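You operate a simulated robot arm through the tools that you are given. There is no shell and no other tool.

You run a simulated robot arm. Do the job below in one go: nothing can be reset, and whatever is moved stays where it is left.

## Task
Halt, switch off and vent the pump, then change the black filter for the blue one.
Fine: white valve open for the change, shut last; old filter on the blue table. Set down upright: black filter. Where these are worked on the way, their far stop is far enough and under half their travel is too little: white valve.

The check looks at the end state, three seconds after you hand in, the way a careful person would. Anything else that was tipped, shoved, dropped, spilled or broken makes it a failure.

## Robot
A 7-joint arm with a two-finger parallel gripper, fixed in place. Base frame: the origin is on the floor under the middle of its stand, x ahead of it, y to its left, z up. Readings come in mm, degrees, newtons and seconds.
It reaches about 1372 mm from its shoulder. Its first joint turns from -149.0 to 149.0 degrees. Payload 3.43 kg.
The TCP is the grasp point between the finger pads, 30 mm short of the fingertips. In the tool frame z runs along the fingers and y along their closing line. Largest opening 94 mm; finger width 28, thickness 10; the body of the gripper, 50 by 96 mm, starts 55 mm behind the TCP.
Orientation is told as [roll, pitch, yaw] about the base's x, y, z axes, in that order, counted from this pose: with the fingers straight down and closing along the base's y, the tool's x points along the base's -x, its y along +y and its z along -z.

## Interface
- The arm moves only by the tool drive_tool. Its argument "steps" is a list of rows, each a list of 6 numbers: the shift along the base's x, y, z in mm, then the turn, a rotation vector about the base's x, y, z in rad. In form: [[tx, ty, tz, ax, ay, az], ...]. A call has 1 to 20 rows; each row is the pose to reach, as a shift and turn from the pose commanded when the call began. "jaw" is the gripper command, from -1 (shut) to 1 (fully open), values between in proportion, set as the call begins (left out, the last holds). A row lasts 0.2 s, in which the tool goes at most 50 mm and 8.6 degrees; a call with a longer step from one row to the next is refused whole, and so is a gripper value outside its range. A pose out of reach is approached as far as the arm can. The call stops where the force on the tool passes 90 N (or 10 N more than at its start, if that is more) or the arm is blocked; 0.2 s more then pass. The fingers move at their own pace (about 45 mm/s each) and stop on an object; they squeeze with about 28 N. The grip force told is the motor's: it shows also when the fingers shut on nothing. Time passes only in rows, and 0.2 s behind the last, so rows that repeat a pose let the fingers close. It gives the time, the measured TCP pose, the force on the tool (base axes), the opening and the grip force at its end, in the units of the frame above (readings bear some noise), with the torque about the TCP (base axes, N m) and any sound that the robot's microphone picked up.
- Cameras (640 x 400 px; columns grow to the right, rows downward): "scene" is fixed at [42.2, 652.6, 1266.9]; the picture's right is [-0.51, -0.86, 0.00], its down [-0.32, 0.19, -0.93] and it looks along [0.80, -0.48, -0.37] (base axes); focal length 356 px, centre (320, 200). "wrist" rides on the gripper at [76, 14, -103] in the tool frame; the picture's right is [-0.18, 0.98, 0.00], its down [-0.75, -0.14, -0.64] and it looks along [-0.63, -0.12, 0.77] (tool axes); focal length 243 px, centre (320, 200). There is no depth. A picture from a camera that has moved, and an enlarged one, comes with that camera's place and axes in the base frame and with its lens. The place of the scene camera against the robot may be out by one fixed shift of up to 12 mm in any direction.
- snapshot(camera): a new picture of that camera. It takes no simulated time.
- inspect(camera, box): a new picture of the part [left, top, right, bottom] of that camera's present view, enlarged. It takes no simulated time.
- hand_in(): hands the job in; it is judged then, once.

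Nothing tells you positions but the pictures and the camera data. Unless the task says otherwise, let go and move clear before handing in.

The tools are called after ">>>" by a JSON object that holds its "name" and its "arguments". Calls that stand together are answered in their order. drive_tool: Moves the arm, as the interface text tells. Its arguments: {"type":"object","properties":{"steps":{"type":"array","items":{"type":"array","items":{"type":"number"}}},"jaw":{"type":"number"}},"required":["steps"]} The other tools are called the same way: snapshot (camera) takes a picture; inspect (camera, box) takes an enlarged picture of a part of a camera's view; hand_in () hands the job in.

At the start:

```text
clock: 0.0
tcp_pos: [643.7, 309.6, 1025.8]
orientation: [0.1, 0.0, 0.0]
ft_force: [-1.4, -0.4, -0.1]
moment: [0.0, -0.02, 0.01]
finger_gap: 93.9
grasp_force: 0.0
```

scene: 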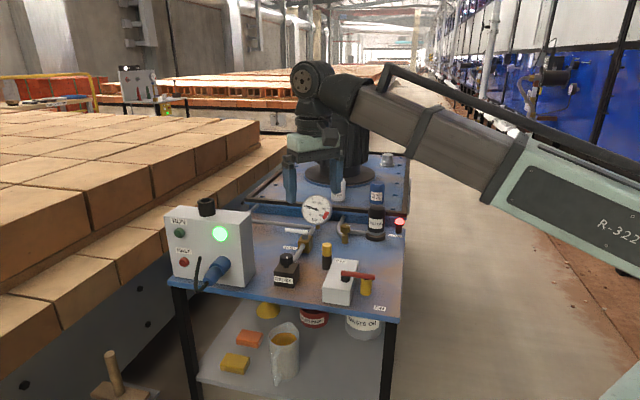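
wrist: 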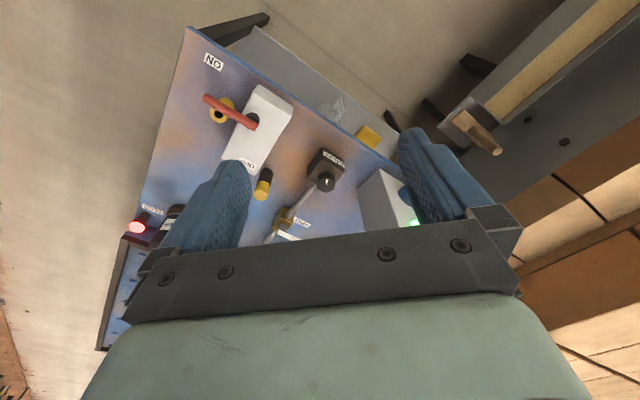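

I see a blue table with a control box (start/stop buttons, lamp, selector), a gauge, valves, filters and a white box with a red lever. I'll look closer before moving anything.

>>> {"name": "inspect", "arguments": {"camera": "scene", "box": [150, 180, 290, 300]}}

>>> {"name": "inspect", "arguments": {"camera": "scene", "box": [260, 180, 420, 320]}}

>>> {"name": "inspect", "arguments": {"camera": "scene", "box": [270, 140, 420, 250]}}

>>> {"name": "inspect", "arguments": {"camera": "wrist", "box": [90, 20, 430, 350]}}

```text
3.33 times, centred on (220, 240) of scene
camera zoom: at [42.2, 652.6, 1266.9], right [-0.51, -0.86, 0.0], down [-0.32, 0.19, -0.93], along [0.8, -0.48, -0.37], focal length 1187 px, centre (653, 67)
```

zoom: 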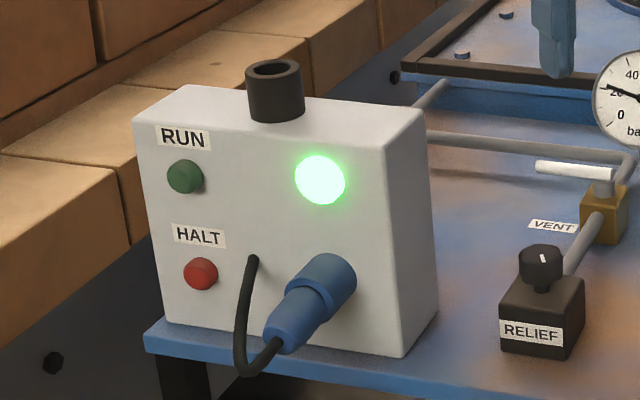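

```text
2.86 times, centred on (340, 250) of scene
camera zoom: at [42.2, 652.6, 1266.9], right [-0.51, -0.86, 0.0], down [-0.32, 0.19, -0.93], along [0.8, -0.48, -0.37], focal length 1018 px, centre (263, 57)
```

zoom: 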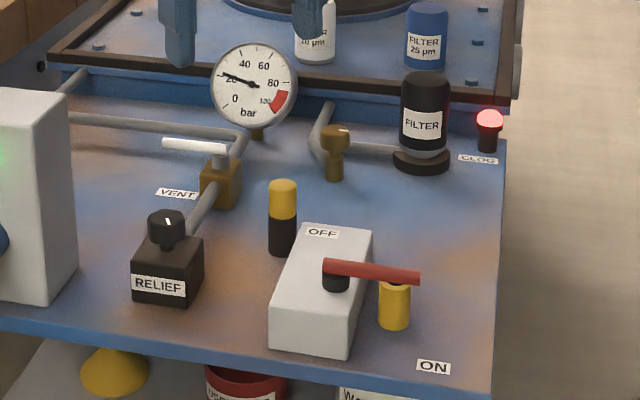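

```text
3.64 times, centred on (345, 195) of scene
camera zoom: at [42.2, 652.6, 1266.9], right [-0.51, -0.86, 0.0], down [-0.32, 0.19, -0.93], along [0.8, -0.48, -0.37], focal length 1295 px, centre (229, 218)
```

zoom: 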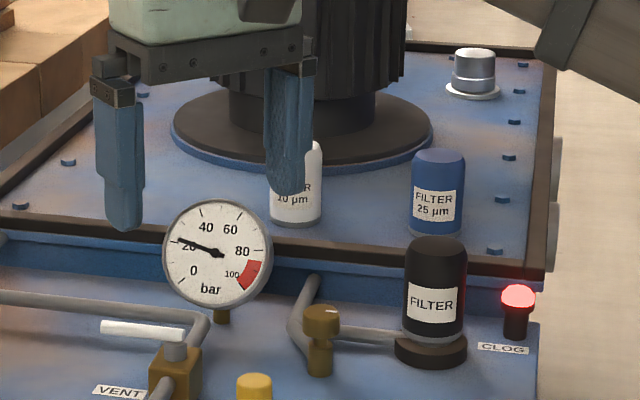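

```text
1.21 times, centred on (260, 185) of wrist
camera zoom: at [567.0, 323.7, 1128.9], right [0.18, 0.98, 0.0], down [0.75, -0.14, 0.64], along [0.63, -0.12, -0.77], focal length 294 px, centre (393, 218)
```

zoom: 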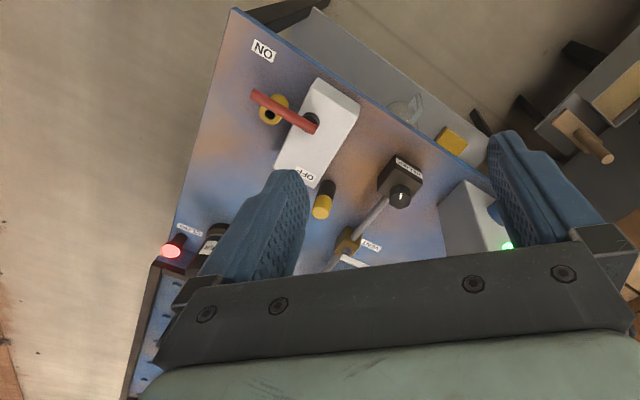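

The table stands at about 45° to me with its top near z≈650. The control box with RUN/HALT is at the left, the red ON/OFF lever is on the white box, and the white-handled VENT valve is beside the gauge. The black filter is in its housing, and the blue and white filters are on the rear plate. I'll turn the wrist towards the box face at a safe height to get better views.

>>> {"name": "drive_tool", "arguments": {"steps": [[16, 24, 0, 0, 0, -0.114], [33, 48, 0, 0, 0, -0.228], [50, 73, 0, 0, 0, -0.342], [66, 97, 0, 0, 0, -0.456], [83, 121, 0, 0, 0, -0.57], [100, 146, 0, 0, 0, -0.684], [116, 170, 0, 0, 0, -0.79]], "jaw": 1}}

>>> {"name": "snapshot", "arguments": {"camera": "wrist"}}

>>> {"name": "snapshot", "arguments": {"camera": "scene"}}

```text
clock: 1.6
tcp_pos: [759.0, 478.9, 1026.8]
orientation: [0.1, 0.0, -45.5]
ft_force: [0.2, -0.2, -0.8]
moment: [0.02, -0.02, 0.0]
finger_gap: 93.9
grasp_force: 0.0
```

```text
taken
camera wrist: at [715.7, 544.2, 1128.8], right [0.83, 0.56, 0.0], down [0.43, -0.64, 0.64], along [0.36, -0.53, -0.77], focal length 243 px, centre (320, 200)
```

wrist: 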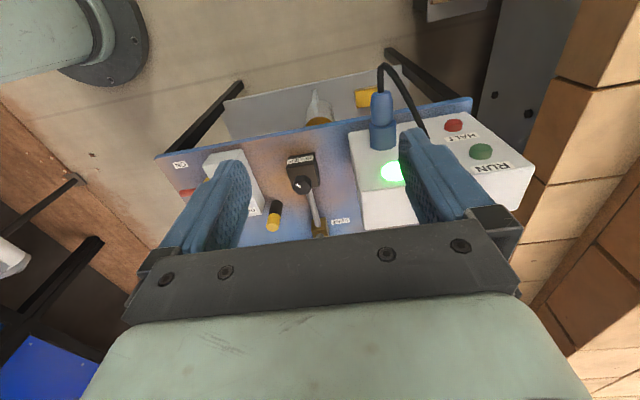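

```text
taken
```

scene: 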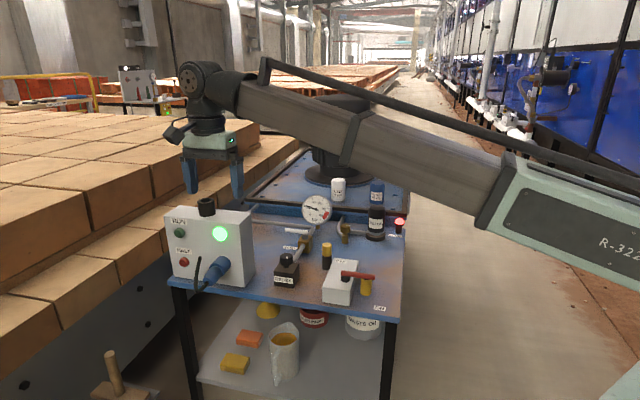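

The gripper is in front of the table edge, and the wrist camera sees the box with HALT, RUN and the plug. I'll go lower and tilt towards the box face for a straight-on view.

>>> {"name": "drive_tool", "arguments": {"steps": [[8, 12, -30, -0.05, -0.049, 0], [16, 23, -60, -0.1, -0.098, 0], [24, 35, -90, -0.149, -0.147, 0], [32, 46, -120, -0.199, -0.196, 0], [40, 58, -150, -0.249, -0.245, 0], [48, 70, -180, -0.299, -0.294, 0], [56, 82, -210, -0.349, -0.343, 0], [64, 94, -240, -0.398, -0.391, 0], [72, 105, -270, -0.448, -0.44, 0], [79, 115, -296, -0.498, -0.489, 0]]}}

>>> {"name": "snapshot", "arguments": {"camera": "wrist"}}

>>> {"name": "snapshot", "arguments": {"camera": "scene"}}

```text
clock: 3.8
tcp_pos: [838.5, 594.3, 729.9]
orientation: [-0.2, -40.0, -45.2]
ft_force: [-1.1, 1.0, -0.6]
moment: [0.01, 0.0, 0.02]
finger_gap: 94.2
grasp_force: 0.0
```

```text
taken
camera wrist: at [762.1, 692.8, 760.1], right [0.8, 0.59, 0.12], down [0.02, -0.21, 0.98], along [0.6, -0.78, -0.18], focal length 243 px, centre (320, 200)
```

wrist: 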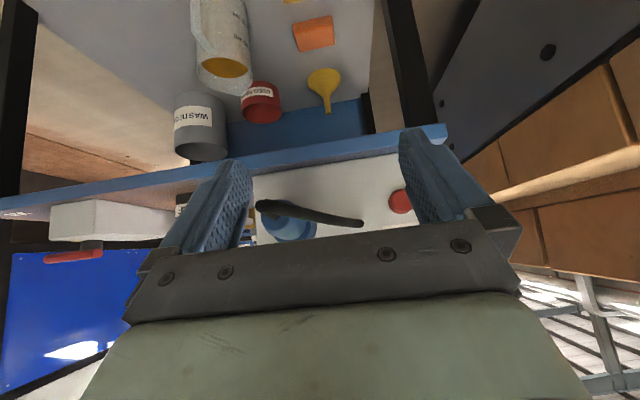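

```text
taken
```

scene: 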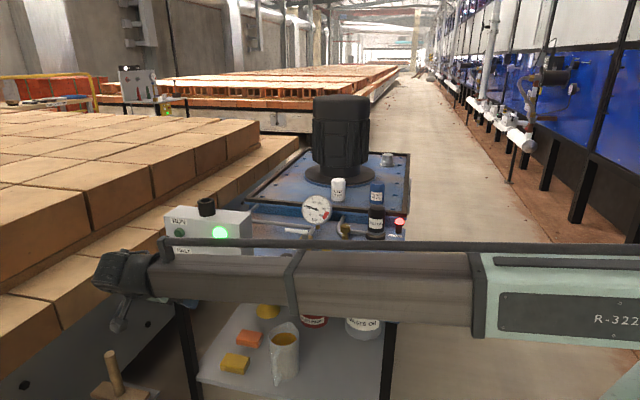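

HALT triangulates to about (998, 533, 724), facing me along the depth direction. I'll close the jaw, line up in front of it with the tool nearly level, and check before pressing.

>>> {"name": "drive_tool", "arguments": {"steps": [[9, 9, -1, -0.0726, -0.0714, 0], [18, 18, -2, -0.145, -0.143, 0], [27, 26, -3, -0.218, -0.214, 0], [36, 35, -4, -0.29, -0.286, 0], [45, 44, -5, -0.363, -0.357, 0], [54, 52.7, -6, -0.4356, -0.4283, 0], [54, 52.7, -6, -0.4356, -0.4283, 0]], "jaw": -1}}

>>> {"name": "snapshot", "arguments": {"camera": "wrist"}}

>>> {"name": "inspect", "arguments": {"camera": "scene", "box": [60, 180, 300, 330]}}

```text
clock: 5.4
tcp_pos: [891.0, 646.1, 722.8]
orientation: [-0.8, -75.1, -44.7]
ft_force: [0.6, -0.6, -0.1]
moment: [0.0, -0.01, 0.03]
finger_gap: 0.2
grasp_force: 27.8
```

```text
taken
camera wrist: at [819.2, 741.5, 677.1], right [0.73, 0.66, 0.17], down [-0.4, 0.21, 0.89], along [0.55, -0.73, 0.41], focal length 243 px, centre (320, 200)
```

wrist: 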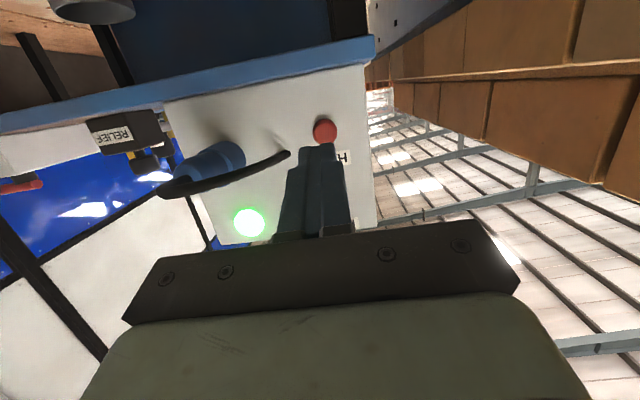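

```text
2.67 times, centred on (180, 255) of scene
camera zoom: at [42.2, 652.6, 1266.9], right [-0.51, -0.86, 0.0], down [-0.32, 0.19, -0.93], along [0.8, -0.48, -0.37], focal length 950 px, centre (693, 53)
```

zoom: 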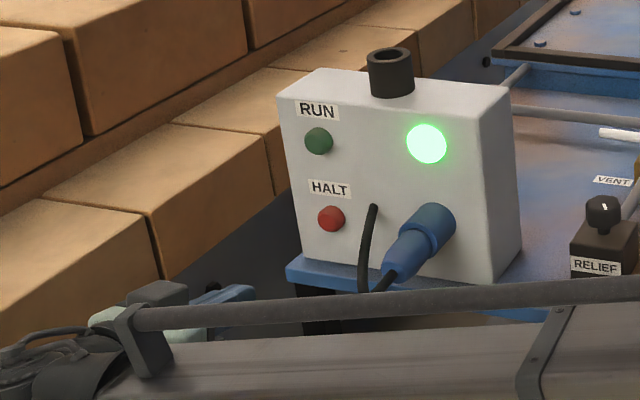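

HALT is straight ahead of the closed fingertips. I'll move up close to it, then press slowly.

>>> {"name": "drive_tool", "arguments": {"steps": [[24, -24.5, 1, 0, 0, 0], [48, -49, 2, 0, 0, 0], [72, -73.5, 3, 0, 0, 0]]}}

>>> {"name": "snapshot", "arguments": {"camera": "wrist"}}

>>> {"name": "inspect", "arguments": {"camera": "scene", "box": [110, 200, 270, 310]}}

```text
clock: 6.2
tcp_pos: [964.4, 574.1, 728.0]
orientation: [-1.0, -75.0, -44.5]
ft_force: [-0.5, -0.1, -0.7]
moment: [-0.01, -0.02, -0.03]
finger_gap: 0.0
grasp_force: 28.2
```

```text
taken
camera wrist: at [891.6, 669.2, 680.4], right [0.73, 0.66, 0.17], down [-0.4, 0.21, 0.89], along [0.55, -0.73, 0.41], focal length 243 px, centre (320, 200)
```

wrist: 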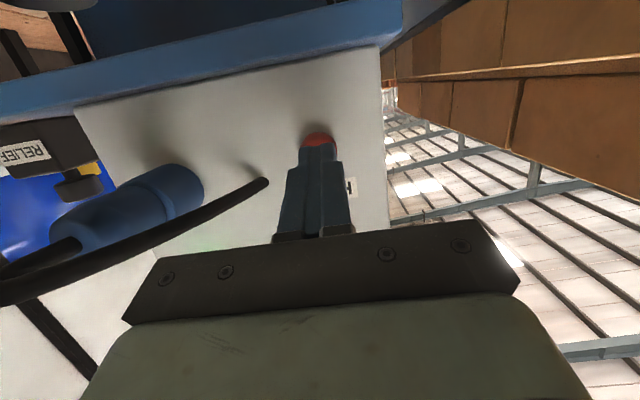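

```text
3.64 times, centred on (190, 255) of scene
camera zoom: at [42.2, 652.6, 1266.9], right [-0.51, -0.86, 0.0], down [-0.32, 0.19, -0.93], along [0.8, -0.48, -0.37], focal length 1295 px, centre (793, 0)
```

zoom: 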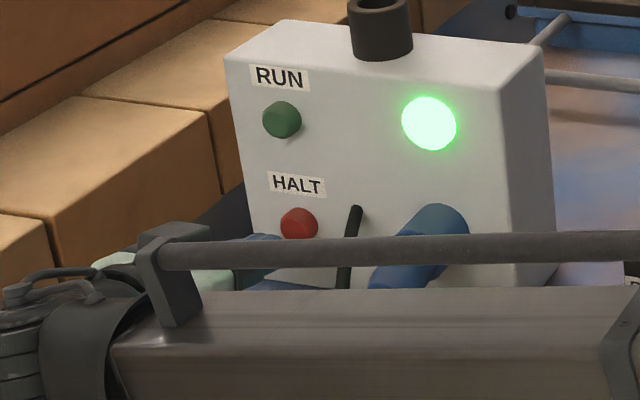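

>>> {"name": "drive_tool", "arguments": {"steps": [[4.2, -4.3, 0, 0, 0, 0], [8.4, -8.6, 0, 0, 0, 0], [9.8, -10, 0, 0, 0, 0], [11.2, -11.4, 0, 0, 0, 0]]}}

>>> {"name": "snapshot", "arguments": {"camera": "wrist"}}

```text
clock: 7.2
tcp_pos: [974.7, 563.0, 728.0]
orientation: [-0.9, -75.0, -44.5]
ft_force: [-0.4, 0.4, -0.5]
moment: [0.01, 0.0, -0.01]
finger_gap: 0.1
grasp_force: 27.9
```

```text
taken
camera wrist: at [902.2, 656.8, 680.2], right [0.73, 0.66, 0.17], down [-0.4, 0.21, 0.89], along [0.55, -0.73, 0.41], focal length 243 px, centre (320, 200)
```

wrist: 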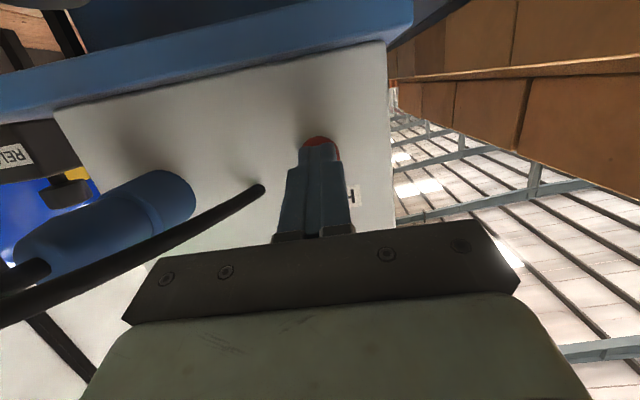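

>>> {"name": "drive_tool", "arguments": {"steps": [[1.4, -1.4, 0, 0, 0, 0], [2.8, -2.8, 0, 0, 0, 0], [4.2, -4.2, 0, 0, 0, 0], [5.6, -5.6, 0, 0, 0, 0]]}}

>>> {"name": "snapshot", "arguments": {"camera": "wrist"}}

```text
clock: 8.2
tcp_pos: [980.3, 556.5, 726.6]
orientation: [-0.8, -75.0, -44.5]
ft_force: [-2.9, 3.8, 1.2]
moment: [-0.06, -0.03, 0.0]
finger_gap: 0.1
grasp_force: 28.2
heard: click
```

```text
taken
camera wrist: at [907.5, 651.4, 680.3], right [0.73, 0.66, 0.17], down [-0.4, 0.21, 0.89], along [0.55, -0.73, 0.41], focal length 243 px, centre (320, 200)
```

wrist: 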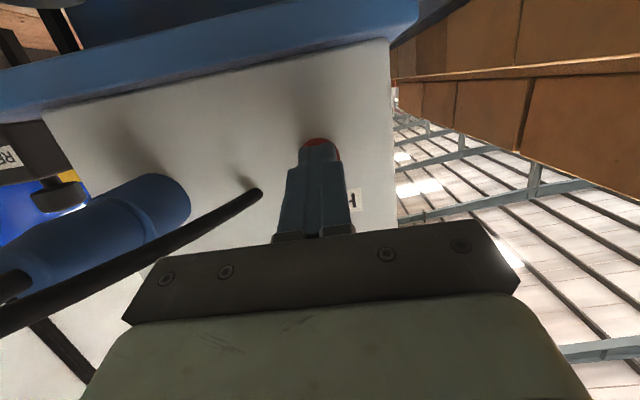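

I heard a click, so I'll check the run lamp and gauge.

>>> {"name": "inspect", "arguments": {"camera": "scene", "box": [110, 170, 350, 320]}}

```text
2.67 times, centred on (230, 245) of scene
camera zoom: at [42.2, 652.6, 1266.9], right [-0.51, -0.86, 0.0], down [-0.32, 0.19, -0.93], along [0.8, -0.48, -0.37], focal length 950 px, centre (560, 80)
```

zoom: 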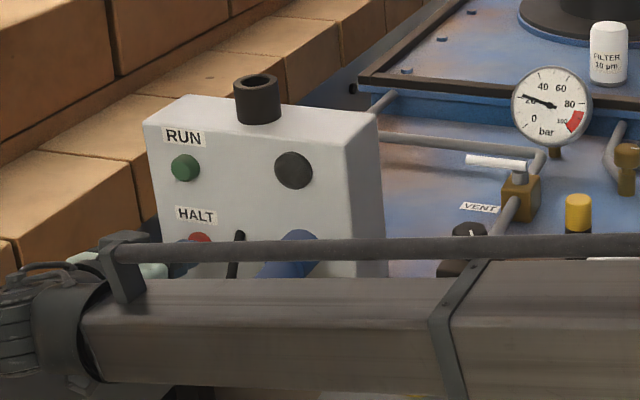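

The run lamp is out, so the pump is halted. I'll back off, return the tool to vertical at height, and go to look at the red switch lever.

>>> {"name": "drive_tool", "arguments": {"steps": [[-26, 26.5, 0, 0, 0, 0], [-52, 53, 0, 0, 0, 0], [-78, 79.5, 0, 0, 0, 0], [-78, 79.5, 30, 0.1037, 0.1019, 0], [-78, 79.5, 60, 0.2075, 0.2039, 0], [-78, 79.5, 90, 0.3112, 0.3058, 0], [-78, 79.5, 120, 0.415, 0.4078, 0], [-78, 79.5, 150, 0.5187, 0.5097, 0], [-78, 79.5, 180, 0.6225, 0.6117, 0], [-78, 79.5, 210, 0.7262, 0.7136, 0], [-78, 79.5, 240, 0.83, 0.8156, 0], [-78, 79.5, 270, 0.9337, 0.9175, 0]]}}

>>> {"name": "drive_tool", "arguments": {"steps": [[-33, -32, 0, 0, 0, 0], [-66, -64, 0, 0, 0, 0], [-98, -97, 0, 0, 0, 0], [-131, -129, 0, 0, 0, 0], [-164, -161, 0, 0, 0, 0], [-197, -193, 0, 0, 0, 0], [-230, -226, 0, 0, 0, 0], [-262, -258, 0, 0, 0, 0], [-295, -290, 0, 0, 0, 0], [-320, -322, -10, 0, 0, 0], [-325, -355, -40, 0, 0, 0], [-325, -386, -75, 0, 0, 0], [-325, -415, -110, 0, 0, 0]], "jaw": 0.2}}

>>> {"name": "snapshot", "arguments": {"camera": "wrist"}}

>>> {"name": "snapshot", "arguments": {"camera": "scene"}}

```text
clock: 10.8
tcp_pos: [902.3, 635.8, 996.3]
orientation: [-0.1, 0.2, -45.2]
ft_force: [0.7, 1.1, -0.4]
moment: [-0.01, -0.02, -0.01]
finger_gap: 0.0
grasp_force: 28.4
```

```text
clock: 13.6
tcp_pos: [577.1, 220.9, 886.2]
orientation: [0.0, 0.0, -45.3]
ft_force: [1.1, 0.4, -0.6]
moment: [0.02, 0.04, 0.0]
finger_gap: 56.4
grasp_force: 0.1
```

```text
taken
camera wrist: at [534.2, 285.1, 990.3], right [0.83, 0.56, 0.0], down [0.43, -0.63, 0.64], along [0.36, -0.53, -0.77], focal length 243 px, centre (320, 200)
```

wrist: 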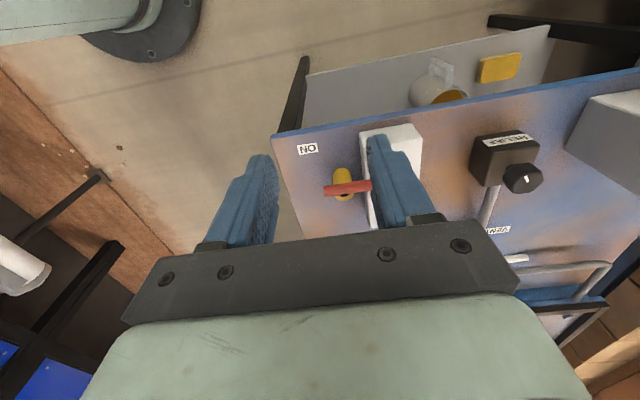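

```text
taken
```

scene: 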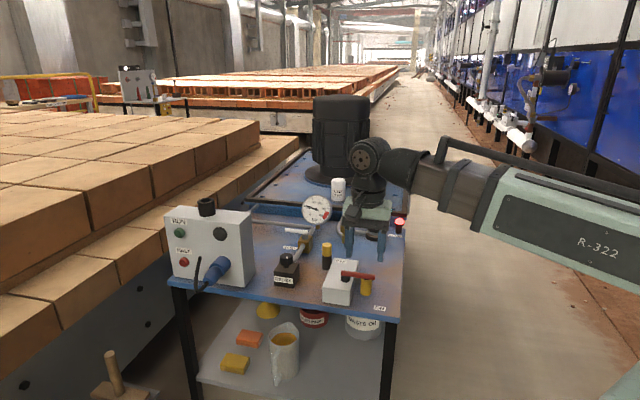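

>>> {"name": "inspect", "arguments": {"camera": "wrist", "box": [260, 100, 460, 240]}}

>>> {"name": "inspect", "arguments": {"camera": "scene", "box": [300, 240, 410, 320]}}

```text
2.86 times, centred on (360, 170) of wrist
camera zoom: at [534.2, 285.1, 990.3], right [0.83, 0.56, 0.0], down [0.43, -0.63, 0.64], along [0.36, -0.53, -0.77], focal length 693 px, centre (206, 286)
```

zoom: 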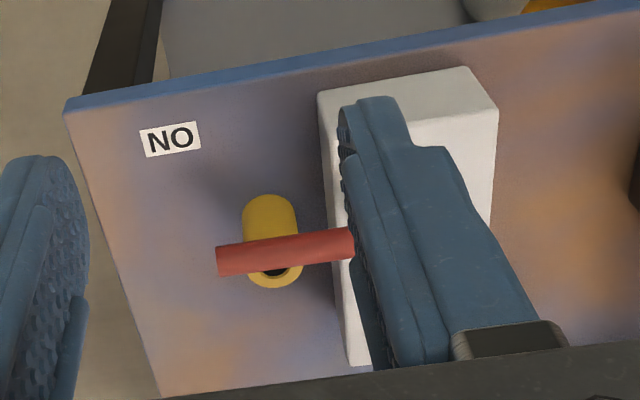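

```text
5.00 times, centred on (355, 280) of scene
camera zoom: at [42.2, 652.6, 1266.9], right [-0.51, -0.86, 0.0], down [-0.32, 0.19, -0.93], along [0.8, -0.48, -0.37], focal length 1781 px, centre (145, -200)
```

zoom: 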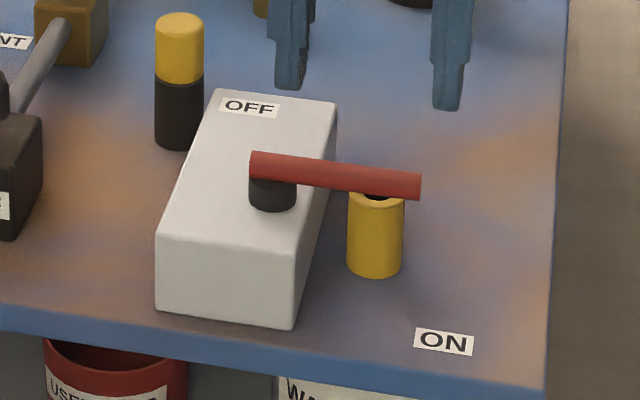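

The switch is a red lever on a vertical hub at about u=154, v=52, where u runs along the table's front edge and v into its depth. It points to −u (ON), and OFF is towards the rear of its box. I'll take a lower view for an accurate lever height before pushing it.

>>> {"name": "drive_tool", "arguments": {"steps": [[7, 10, -16, -0.08, -0.0786, 0], [14, 20, -33, -0.16, -0.157, 0], [21, 30, -49, -0.24, -0.236, 0], [29, 39, -66, -0.32, -0.314, 0], [36, 49, -82, -0.4, -0.393, 0], [43, 59, -99, -0.48, -0.471, 0], [50, 69, -115, -0.56, -0.55, 0]], "jaw": -1}}

>>> {"name": "snapshot", "arguments": {"camera": "wrist"}}

```text
clock: 15.2
tcp_pos: [628.6, 289.7, 771.3]
orientation: [-0.2, -45.1, -45.2]
ft_force: [0.5, -0.6, -0.1]
moment: [-0.02, 0.02, 0.03]
finger_gap: 0.1
grasp_force: 27.8
```

```text
taken
camera wrist: at [549.0, 390.0, 790.3], right [0.79, 0.6, 0.13], down [-0.04, -0.15, 0.99], along [0.61, -0.79, -0.09], focal length 243 px, centre (320, 200)
```

wrist: 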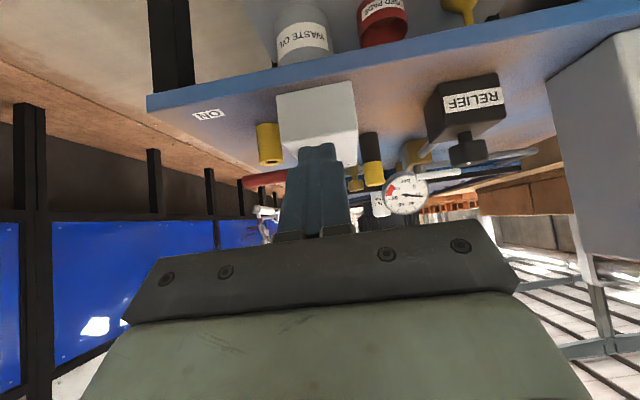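

>>> {"name": "inspect", "arguments": {"camera": "wrist", "box": [220, 90, 400, 210]}}

>>> {"name": "inspect", "arguments": {"camera": "wrist", "box": [340, 60, 560, 230]}}

```text
3.33 times, centred on (310, 150) of wrist
camera zoom: at [549.0, 390.0, 790.3], right [0.79, 0.6, 0.13], down [-0.04, -0.15, 0.99], along [0.61, -0.79, -0.09], focal length 809 px, centre (353, 367)
```

zoom: 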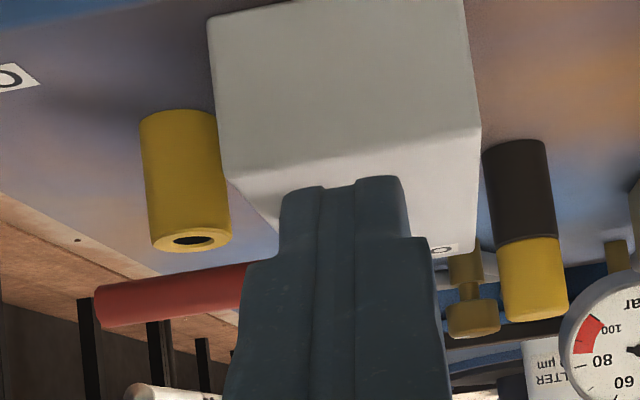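

```text
2.35 times, centred on (450, 145) of wrist
camera zoom: at [549.0, 390.0, 790.3], right [0.79, 0.6, 0.13], down [-0.04, -0.15, 0.99], along [0.61, -0.79, -0.09], focal length 571 px, centre (14, 329)
```

zoom: 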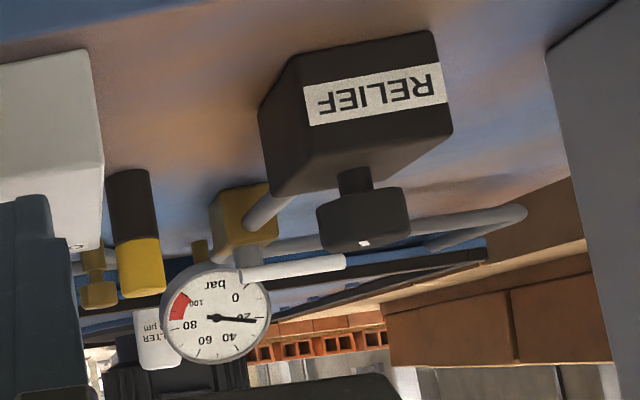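

The lever bar's axis is at z≈730, above the switch box (top ≈709) and the yellow post (≈705). I'll bring the closed fingers down vertically in front of the lever near its tip, with fingertips at z≈716.

>>> {"name": "drive_tool", "arguments": {"steps": [[0, 0, 15, 0.08, 0.0786, 0], [0, 0, 30, 0.16, 0.157, 0], [0, -20, 45, 0.24, 0.236, 0], [2, -45, 60, 0.32, 0.314, 0], [4, -70, 60, 0.4, 0.393, 0], [7, -98, 60, 0.48, 0.471, 0], [9.6, -126.7, 60, 0.56, 0.55, 0], [9.6, -126.7, 35, 0.56, 0.55, 0], [9.6, -126.7, 10, 0.56, 0.55, 0]]}}

>>> {"name": "snapshot", "arguments": {"camera": "wrist"}}

>>> {"name": "inspect", "arguments": {"camera": "scene", "box": [280, 200, 440, 320]}}

```text
clock: 17.2
tcp_pos: [636.3, 162.5, 781.9]
orientation: [0.0, 0.0, -45.3]
ft_force: [-0.3, 0.6, 0.5]
moment: [0.03, 0.0, -0.01]
finger_gap: 0.0
grasp_force: 27.6
```

```text
taken
camera wrist: at [593.8, 227.7, 884.9], right [0.83, 0.56, 0.0], down [0.43, -0.63, 0.64], along [0.36, -0.53, -0.77], focal length 243 px, centre (320, 200)
```

wrist: 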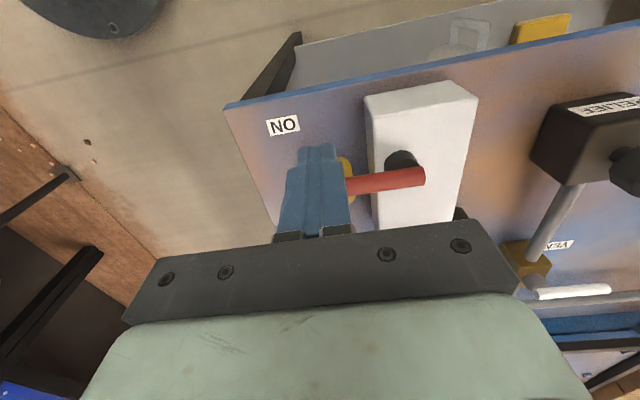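

```text
3.33 times, centred on (360, 260) of scene
camera zoom: at [42.2, 652.6, 1266.9], right [-0.51, -0.86, 0.0], down [-0.32, 0.19, -0.93], along [0.8, -0.48, -0.37], focal length 1187 px, centre (187, 0)
```

zoom: 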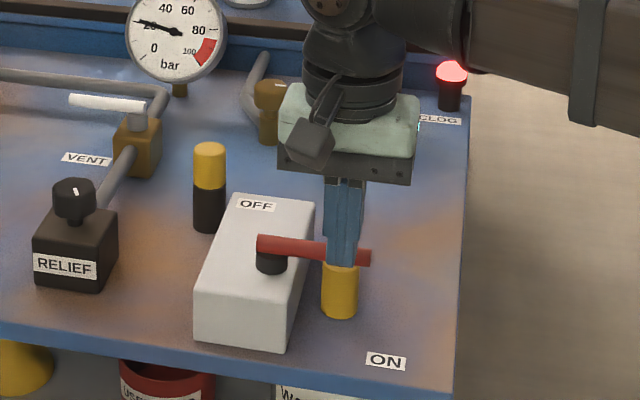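

The fingertips are in front of the lever. I'll lower to push height and sweep the lever about its hub, first to about 45°.

>>> {"name": "drive_tool", "arguments": {"steps": [[0, 0, -18, 0, 0, 0], [0, 0, -36, 0, 0, 0], [8.3, -7.3, -36, 0, 0, 0], [15, -12.6, -36, 0, 0, 0], [18.8, -19.4, -36, 0, 0, 0], [22.5, -25.9, -36, 0, 0, 0], [28.2, -31.8, -36, 0, 0, 0], [34, -37.5, -36, 0, 0, 0], [41.6, -41.9, -36, 0, 0, 0], [49.3, -45.9, -36, 0, 0, 0]]}}

>>> {"name": "snapshot", "arguments": {"camera": "wrist"}}

>>> {"name": "inspect", "arguments": {"camera": "scene", "box": [280, 200, 440, 320]}}

```text
clock: 19.4
tcp_pos: [686.7, 117.7, 745.8]
orientation: [0.1, 0.0, -45.3]
ft_force: [-0.4, 0.4, 0.5]
moment: [-0.01, 0.01, -0.01]
finger_gap: 0.0
grasp_force: 28.5
```

```text
taken
camera wrist: at [643.3, 181.8, 849.0], right [0.83, 0.56, 0.0], down [0.43, -0.63, 0.64], along [0.36, -0.53, -0.77], focal length 243 px, centre (320, 200)
```

wrist: 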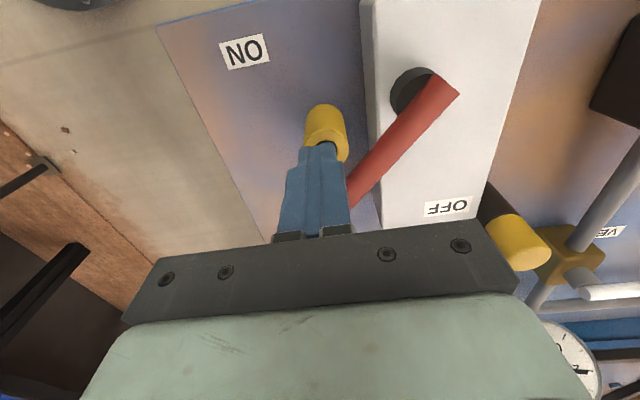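

```text
3.33 times, centred on (360, 260) of scene
camera zoom: at [42.2, 652.6, 1266.9], right [-0.51, -0.86, 0.0], down [-0.32, 0.19, -0.93], along [0.8, -0.48, -0.37], focal length 1187 px, centre (187, 0)
```

zoom: 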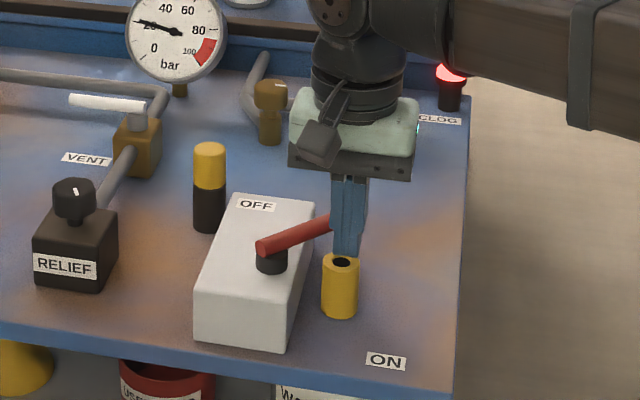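

The lever is following and the clearances look fine. I'll continue the arc towards OFF.

>>> {"name": "drive_tool", "arguments": {"steps": [[7.75, -3.2, 0, 0, 0, 0], [17, -5, 0, 0, 0, 0], [26.8, -4.75, 0, 0, 0, 0], [36.4, -3.2, 0, 0, 0, 0], [46, 0, 0, 0, 0, 0], [51, 2.3, 0, 0, 0, 0], [54.8, 4.6, 0, 0, 0, 0]]}}

>>> {"name": "snapshot", "arguments": {"camera": "wrist"}}

>>> {"name": "inspect", "arguments": {"camera": "scene", "box": [280, 200, 440, 320]}}

```text
clock: 21.0
tcp_pos: [740.0, 120.7, 745.5]
orientation: [-0.2, 0.2, -45.3]
ft_force: [-12.0, -6.8, -1.7]
moment: [-0.07, 0.13, 0.22]
finger_gap: 0.0
grasp_force: 27.6
```

```text
taken
camera wrist: at [697.3, 185.5, 848.8], right [0.83, 0.56, 0.0], down [0.43, -0.63, 0.64], along [0.36, -0.53, -0.77], focal length 243 px, centre (320, 200)
```

wrist: 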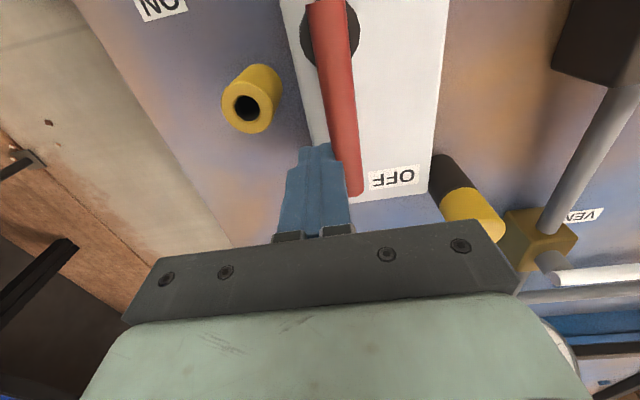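

```text
3.33 times, centred on (360, 260) of scene
camera zoom: at [42.2, 652.6, 1266.9], right [-0.51, -0.86, 0.0], down [-0.32, 0.19, -0.93], along [0.8, -0.48, -0.37], focal length 1187 px, centre (187, 0)
```

zoom: 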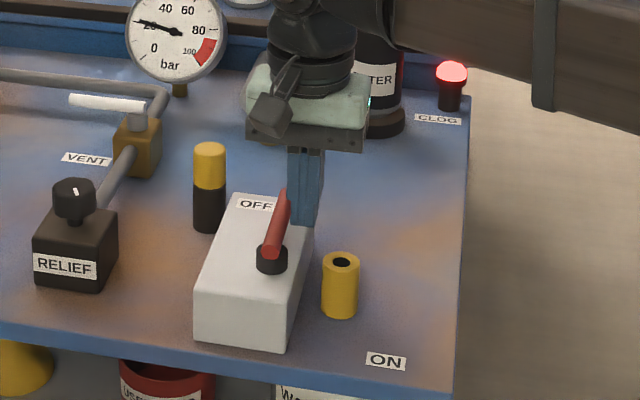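

>>> {"name": "drive_tool", "arguments": {"steps": [[1.4, 1.4, 0, 0, 0, 0], [2.5, 2.5, 0, 0, 0, 0]]}}

>>> {"name": "snapshot", "arguments": {"camera": "wrist"}}

```text
clock: 21.6
tcp_pos: [741.0, 121.8, 746.6]
orientation: [-0.5, 0.1, -45.2]
ft_force: [-28.7, -29.2, -5.0]
moment: [-0.45, 0.36, 0.5]
finger_gap: 0.0
grasp_force: 28.0
```

```text
taken
camera wrist: at [698.7, 186.5, 848.9], right [0.83, 0.56, -0.01], down [0.43, -0.63, 0.64], along [0.35, -0.54, -0.77], focal length 243 px, centre (320, 200)
```

wrist: 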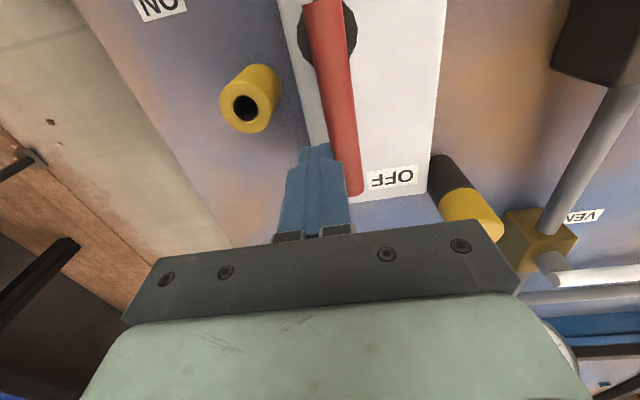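

Pushing harder no longer moves it, so the lever is at its OFF stop. I'll back off, rise, and go look at the white-handled VENT valve.

>>> {"name": "drive_tool", "arguments": {"steps": [[-8, -8, 0, 0, 0, 0], [-16, -16, 0, 0, 0, 0], [-16, -16, 45, 0, 0, 0], [-16, -16, 90, 0, 0, 0], [-16, -16, 130, 0, 0, 0], [20, 6, 140, 0, 0, 0], [58, 30, 140, 0, 0, 0], [97, 54, 140, 0, 0, 0], [136, 78, 140, 0, 0, 0], [175, 102, 140, 0, 0, 0], [214, 126, 130, 0, 0, 0], [253, 151, 115, 0, 0, 0]]}}

>>> {"name": "snapshot", "arguments": {"camera": "wrist"}}

>>> {"name": "snapshot", "arguments": {"camera": "scene"}}

```text
clock: 24.2
tcp_pos: [995.7, 274.2, 861.7]
orientation: [0.0, -0.1, -45.3]
ft_force: [-0.3, 0.7, 0.5]
moment: [0.02, -0.04, -0.02]
finger_gap: 0.0
grasp_force: 27.8
```

```text
taken
camera wrist: at [953.9, 338.9, 964.3], right [0.83, 0.56, 0.0], down [0.43, -0.64, 0.64], along [0.36, -0.53, -0.77], focal length 243 px, centre (320, 200)
```

wrist: 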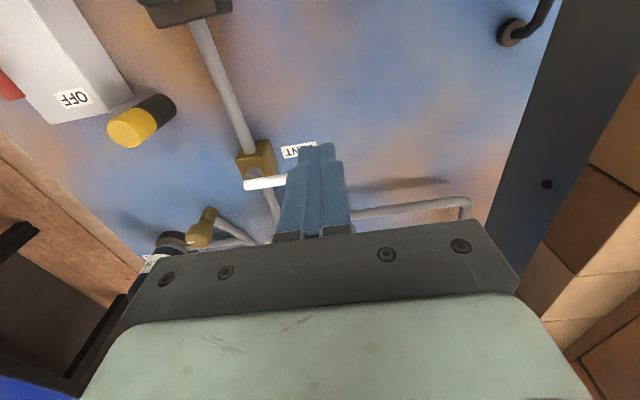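

```text
taken
```

scene: 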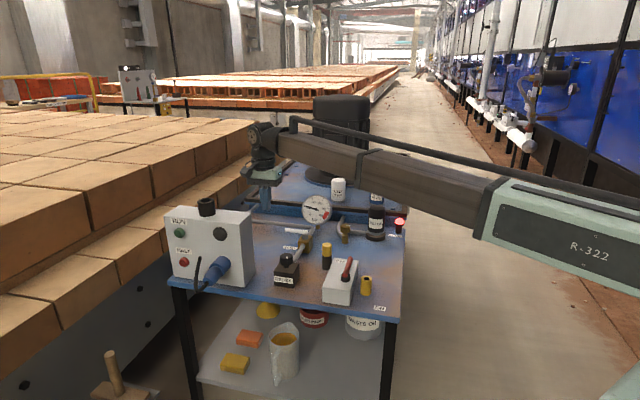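

The VENT handle is partly hidden behind my fingers, so I'll shift sideways to see it clear.

>>> {"name": "drive_tool", "arguments": {"steps": [[29, 28, 0, 0, 0, 0], [58, 56, 0, 0, 0, 0]]}}

>>> {"name": "snapshot", "arguments": {"camera": "wrist"}}

>>> {"name": "inspect", "arguments": {"camera": "wrist", "box": [130, 100, 330, 225]}}

>>> {"name": "inspect", "arguments": {"camera": "scene", "box": [260, 180, 360, 260]}}

```text
clock: 24.8
tcp_pos: [1056.0, 331.0, 862.0]
orientation: [0.0, 0.1, -45.3]
ft_force: [0.2, 0.2, 0.4]
moment: [0.0, -0.04, 0.0]
finger_gap: 0.0
grasp_force: 28.3
```

```text
taken
camera wrist: at [1012.1, 396.1, 964.2], right [0.83, 0.56, 0.0], down [0.43, -0.63, 0.64], along [0.36, -0.53, -0.77], focal length 243 px, centre (320, 200)
```

wrist: 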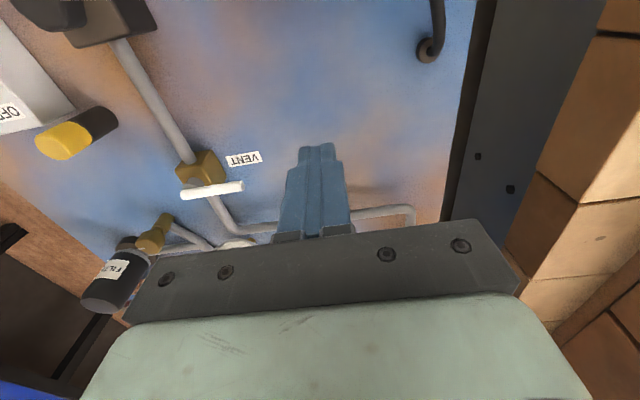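

```text
3.20 times, centred on (230, 162) of wrist
camera zoom: at [1012.1, 396.1, 964.2], right [0.83, 0.56, 0.0], down [0.43, -0.63, 0.64], along [0.36, -0.53, -0.77], focal length 776 px, centre (608, 320)
```

zoom: 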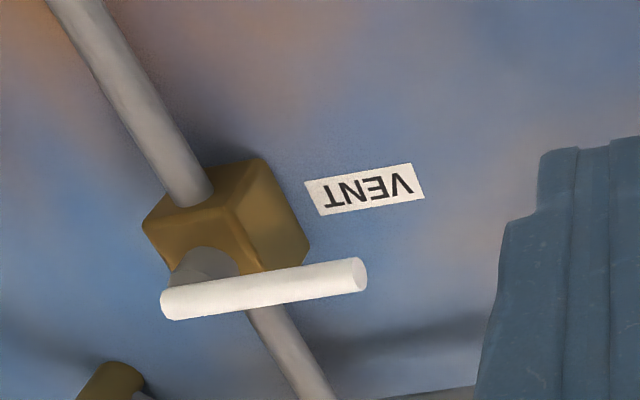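

```text
5.00 times, centred on (310, 220) of scene
camera zoom: at [42.2, 652.6, 1266.9], right [-0.51, -0.86, 0.0], down [-0.32, 0.19, -0.93], along [0.8, -0.48, -0.37], focal length 1781 px, centre (370, 100)
```

zoom: 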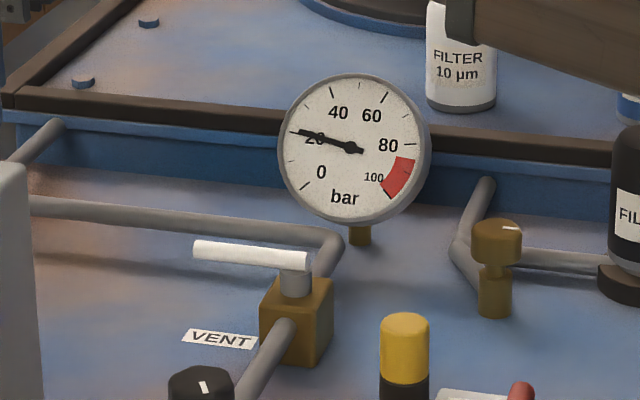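

The white handle points along +u from its stem at about u=332, v=256, z≈728, across the pipe, so the valve is shut. I'll bring the closed fingers down behind it and push gently forward (counter-clockwise) to open.

>>> {"name": "drive_tool", "arguments": {"steps": [[-2, -43, 0, 0, 0, 0], [-4, -86, 0, 0, 0, 0], [-5, -130, 0, 0, 0, 0], [-7, -173.6, 0, 0, 0, 0], [-7, -173.6, -30, 0, 0, 0], [-7, -173.6, -60, 0, 0, 0]]}}

>>> {"name": "snapshot", "arguments": {"camera": "wrist"}}

>>> {"name": "inspect", "arguments": {"camera": "scene", "box": [240, 160, 400, 270]}}

```text
clock: 26.2
tcp_pos: [1048.2, 159.1, 802.8]
orientation: [-0.1, 0.1, -45.3]
ft_force: [0.1, -0.1, -0.5]
moment: [-0.02, -0.04, -0.01]
finger_gap: 0.0
grasp_force: 28.0
```

```text
taken
camera wrist: at [1004.9, 222.5, 904.9], right [0.83, 0.56, 0.0], down [0.43, -0.63, 0.64], along [0.36, -0.53, -0.77], focal length 243 px, centre (320, 200)
```

wrist: 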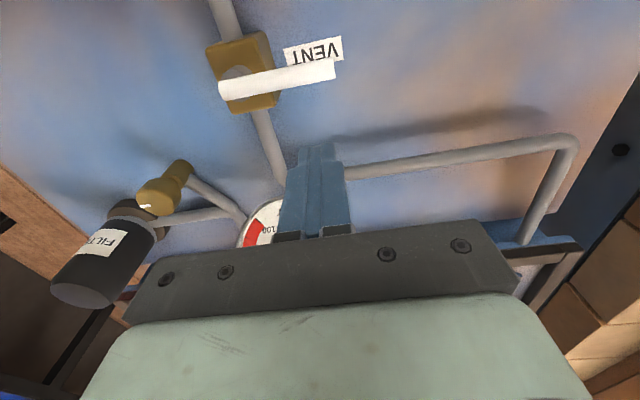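

```text
3.64 times, centred on (320, 215) of scene
camera zoom: at [42.2, 652.6, 1266.9], right [-0.51, -0.86, 0.0], down [-0.32, 0.19, -0.93], along [0.8, -0.48, -0.37], focal length 1295 px, centre (320, 146)
```

zoom: 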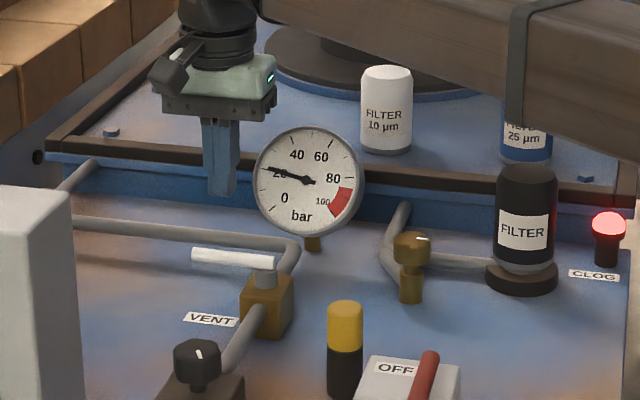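

>>> {"name": "drive_tool", "arguments": {"steps": [[0, 0, -28, 0, 0, 0], [0, 0, -57, 0, 0, 0], [-8.9, 8.3, -57, 0, 0, 0], [-13.1, 12.6, -57, 0, 0, 0], [-15.9, 18.3, -57, 0, 0, 0], [-18.7, 24.3, -57, 0, 0, 0]]}}

>>> {"name": "snapshot", "arguments": {"camera": "wrist"}}

>>> {"name": "inspect", "arguments": {"camera": "scene", "box": [240, 160, 400, 270]}}

```text
clock: 27.6
tcp_pos: [1029.3, 182.2, 744.1]
orientation: [-0.1, 0.0, -45.4]
ft_force: [0.5, -1.6, -0.3]
moment: [0.0, 0.02, 0.0]
finger_gap: 0.0
grasp_force: 28.4
```

```text
taken
camera wrist: at [986.0, 246.6, 846.9], right [0.83, 0.56, 0.0], down [0.43, -0.63, 0.64], along [0.36, -0.53, -0.77], focal length 243 px, centre (320, 200)
```

wrist: 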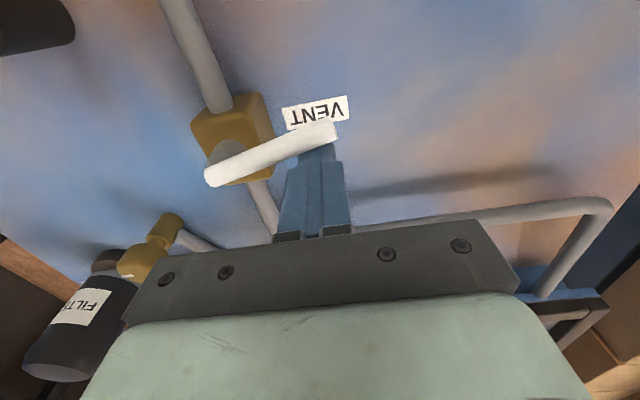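

```text
3.64 times, centred on (320, 215) of scene
camera zoom: at [42.2, 652.6, 1266.9], right [-0.51, -0.86, 0.0], down [-0.32, 0.19, -0.93], along [0.8, -0.48, -0.37], focal length 1295 px, centre (320, 146)
```

zoom: 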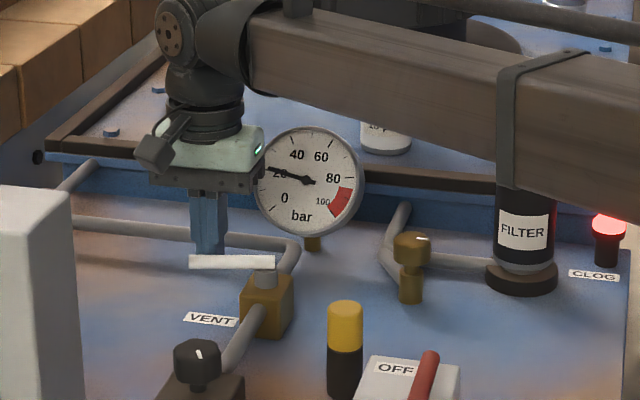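

The valve turns freely towards the front. I'll continue the arc to its open stop.

>>> {"name": "drive_tool", "arguments": {"steps": [[-3.9, 6.5, 0, 0, 0, 0], [-8.9, 11.6, 0, 0, 0, 0], [-14.8, 16.2, 0, 0, 0, 0], [-21.5, 19.8, 0, 0, 0, 0], [-29.2, 22.3, 0, 0, 0, 0], [-36.9, 24, 0, 0, 0, 0], [-45.5, 23.9, 0, 0, 0, 0], [-53.8, 23.2, 0, 0, 0, 0], [-62.5, 20.5, 0, 0, 0, 0]]}}

>>> {"name": "snapshot", "arguments": {"camera": "wrist"}}

>>> {"name": "inspect", "arguments": {"camera": "scene", "box": [240, 160, 400, 270]}}

```text
clock: 29.6
tcp_pos: [965.8, 203.0, 742.8]
orientation: [-0.1, -0.1, -45.4]
ft_force: [0.0, -0.5, 0.7]
moment: [0.01, 0.01, 0.02]
finger_gap: 0.0
grasp_force: 28.2
```

```text
taken
camera wrist: at [922.9, 267.2, 847.0], right [0.83, 0.56, 0.0], down [0.43, -0.63, 0.64], along [0.36, -0.53, -0.77], focal length 243 px, centre (320, 200)
```

wrist: 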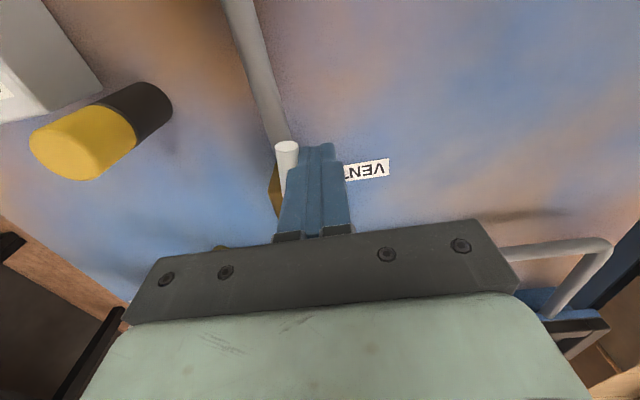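

```text
3.64 times, centred on (320, 215) of scene
camera zoom: at [42.2, 652.6, 1266.9], right [-0.51, -0.86, 0.0], down [-0.32, 0.19, -0.93], along [0.8, -0.48, -0.37], focal length 1295 px, centre (320, 146)
```

zoom: 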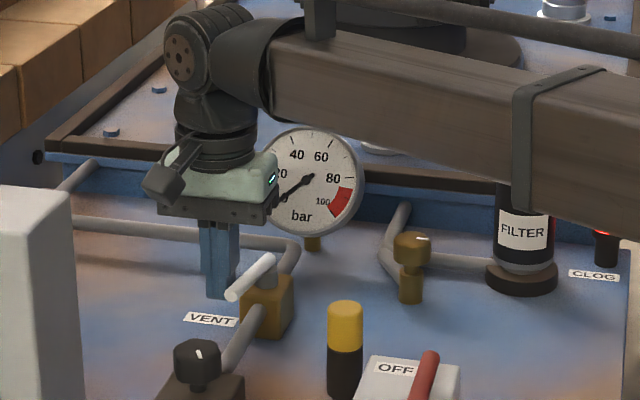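

The gauge needle is dropping to zero. I'll nudge the handle on to its open stop.

>>> {"name": "drive_tool", "arguments": {"steps": [[-2, -1, 1, 0, 0, 0], [-3.9, -1.7, 1, 0, 0, 0], [-6.8, -3.8, 1, 0, 0, 0], [-9.3, -5.5, 1, 0, 0, 0]]}}

>>> {"name": "inspect", "arguments": {"camera": "scene", "box": [240, 160, 400, 270]}}

```text
clock: 30.6
tcp_pos: [957.1, 197.1, 746.0]
orientation: [0.0, 0.0, -45.3]
ft_force: [0.6, 0.9, 0.0]
moment: [-0.03, -0.01, -0.02]
finger_gap: 0.0
grasp_force: 28.2
```

```text
3.64 times, centred on (320, 215) of scene
camera zoom: at [42.2, 652.6, 1266.9], right [-0.51, -0.86, 0.0], down [-0.32, 0.19, -0.93], along [0.8, -0.48, -0.37], focal length 1295 px, centre (320, 146)
```

zoom: 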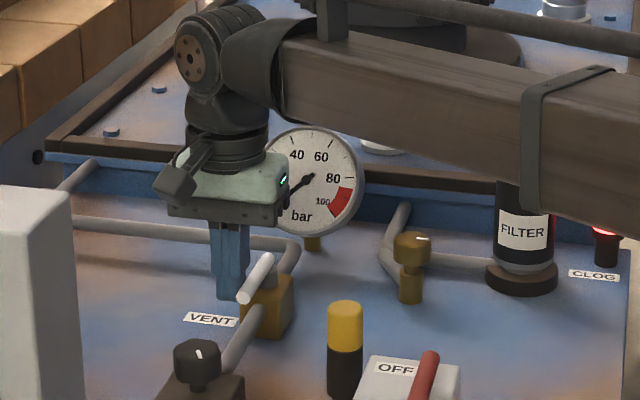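

>>> {"name": "drive_tool", "arguments": {"steps": [[-1.4, -1.4, 0, 0, 0, 0], [-2.8, -2.8, 0, 0, 0, 0], [-4.2, -4.2, 0, 0, 0, 0]]}}

>>> {"name": "snapshot", "arguments": {"camera": "wrist"}}

>>> {"name": "inspect", "arguments": {"camera": "scene", "box": [240, 160, 400, 270]}}

```text
clock: 31.4
tcp_pos: [955.9, 196.3, 745.7]
orientation: [0.4, 0.0, -45.1]
ft_force: [22.6, 26.5, 4.4]
moment: [0.47, -0.35, 0.38]
finger_gap: 0.0
grasp_force: 27.9
```

```text
taken
camera wrist: at [911.8, 260.0, 848.2], right [0.83, 0.56, 0.01], down [0.43, -0.64, 0.64], along [0.37, -0.53, -0.77], focal length 243 px, centre (320, 200)
```

wrist: 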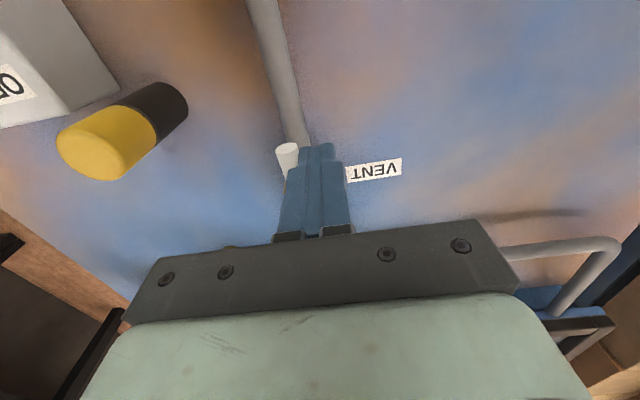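

```text
3.64 times, centred on (320, 215) of scene
camera zoom: at [42.2, 652.6, 1266.9], right [-0.51, -0.86, 0.0], down [-0.32, 0.19, -0.93], along [0.8, -0.48, -0.37], focal length 1295 px, centre (320, 146)
```

zoom: 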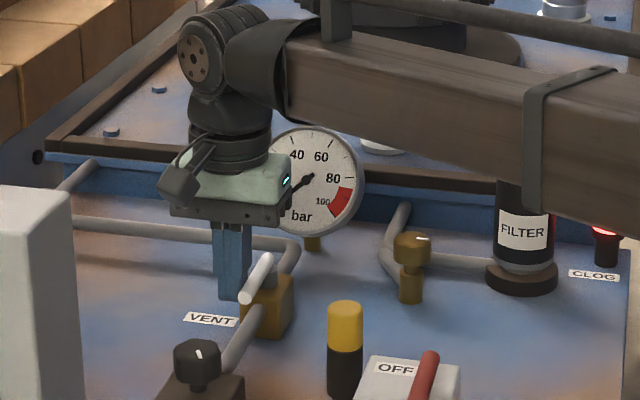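

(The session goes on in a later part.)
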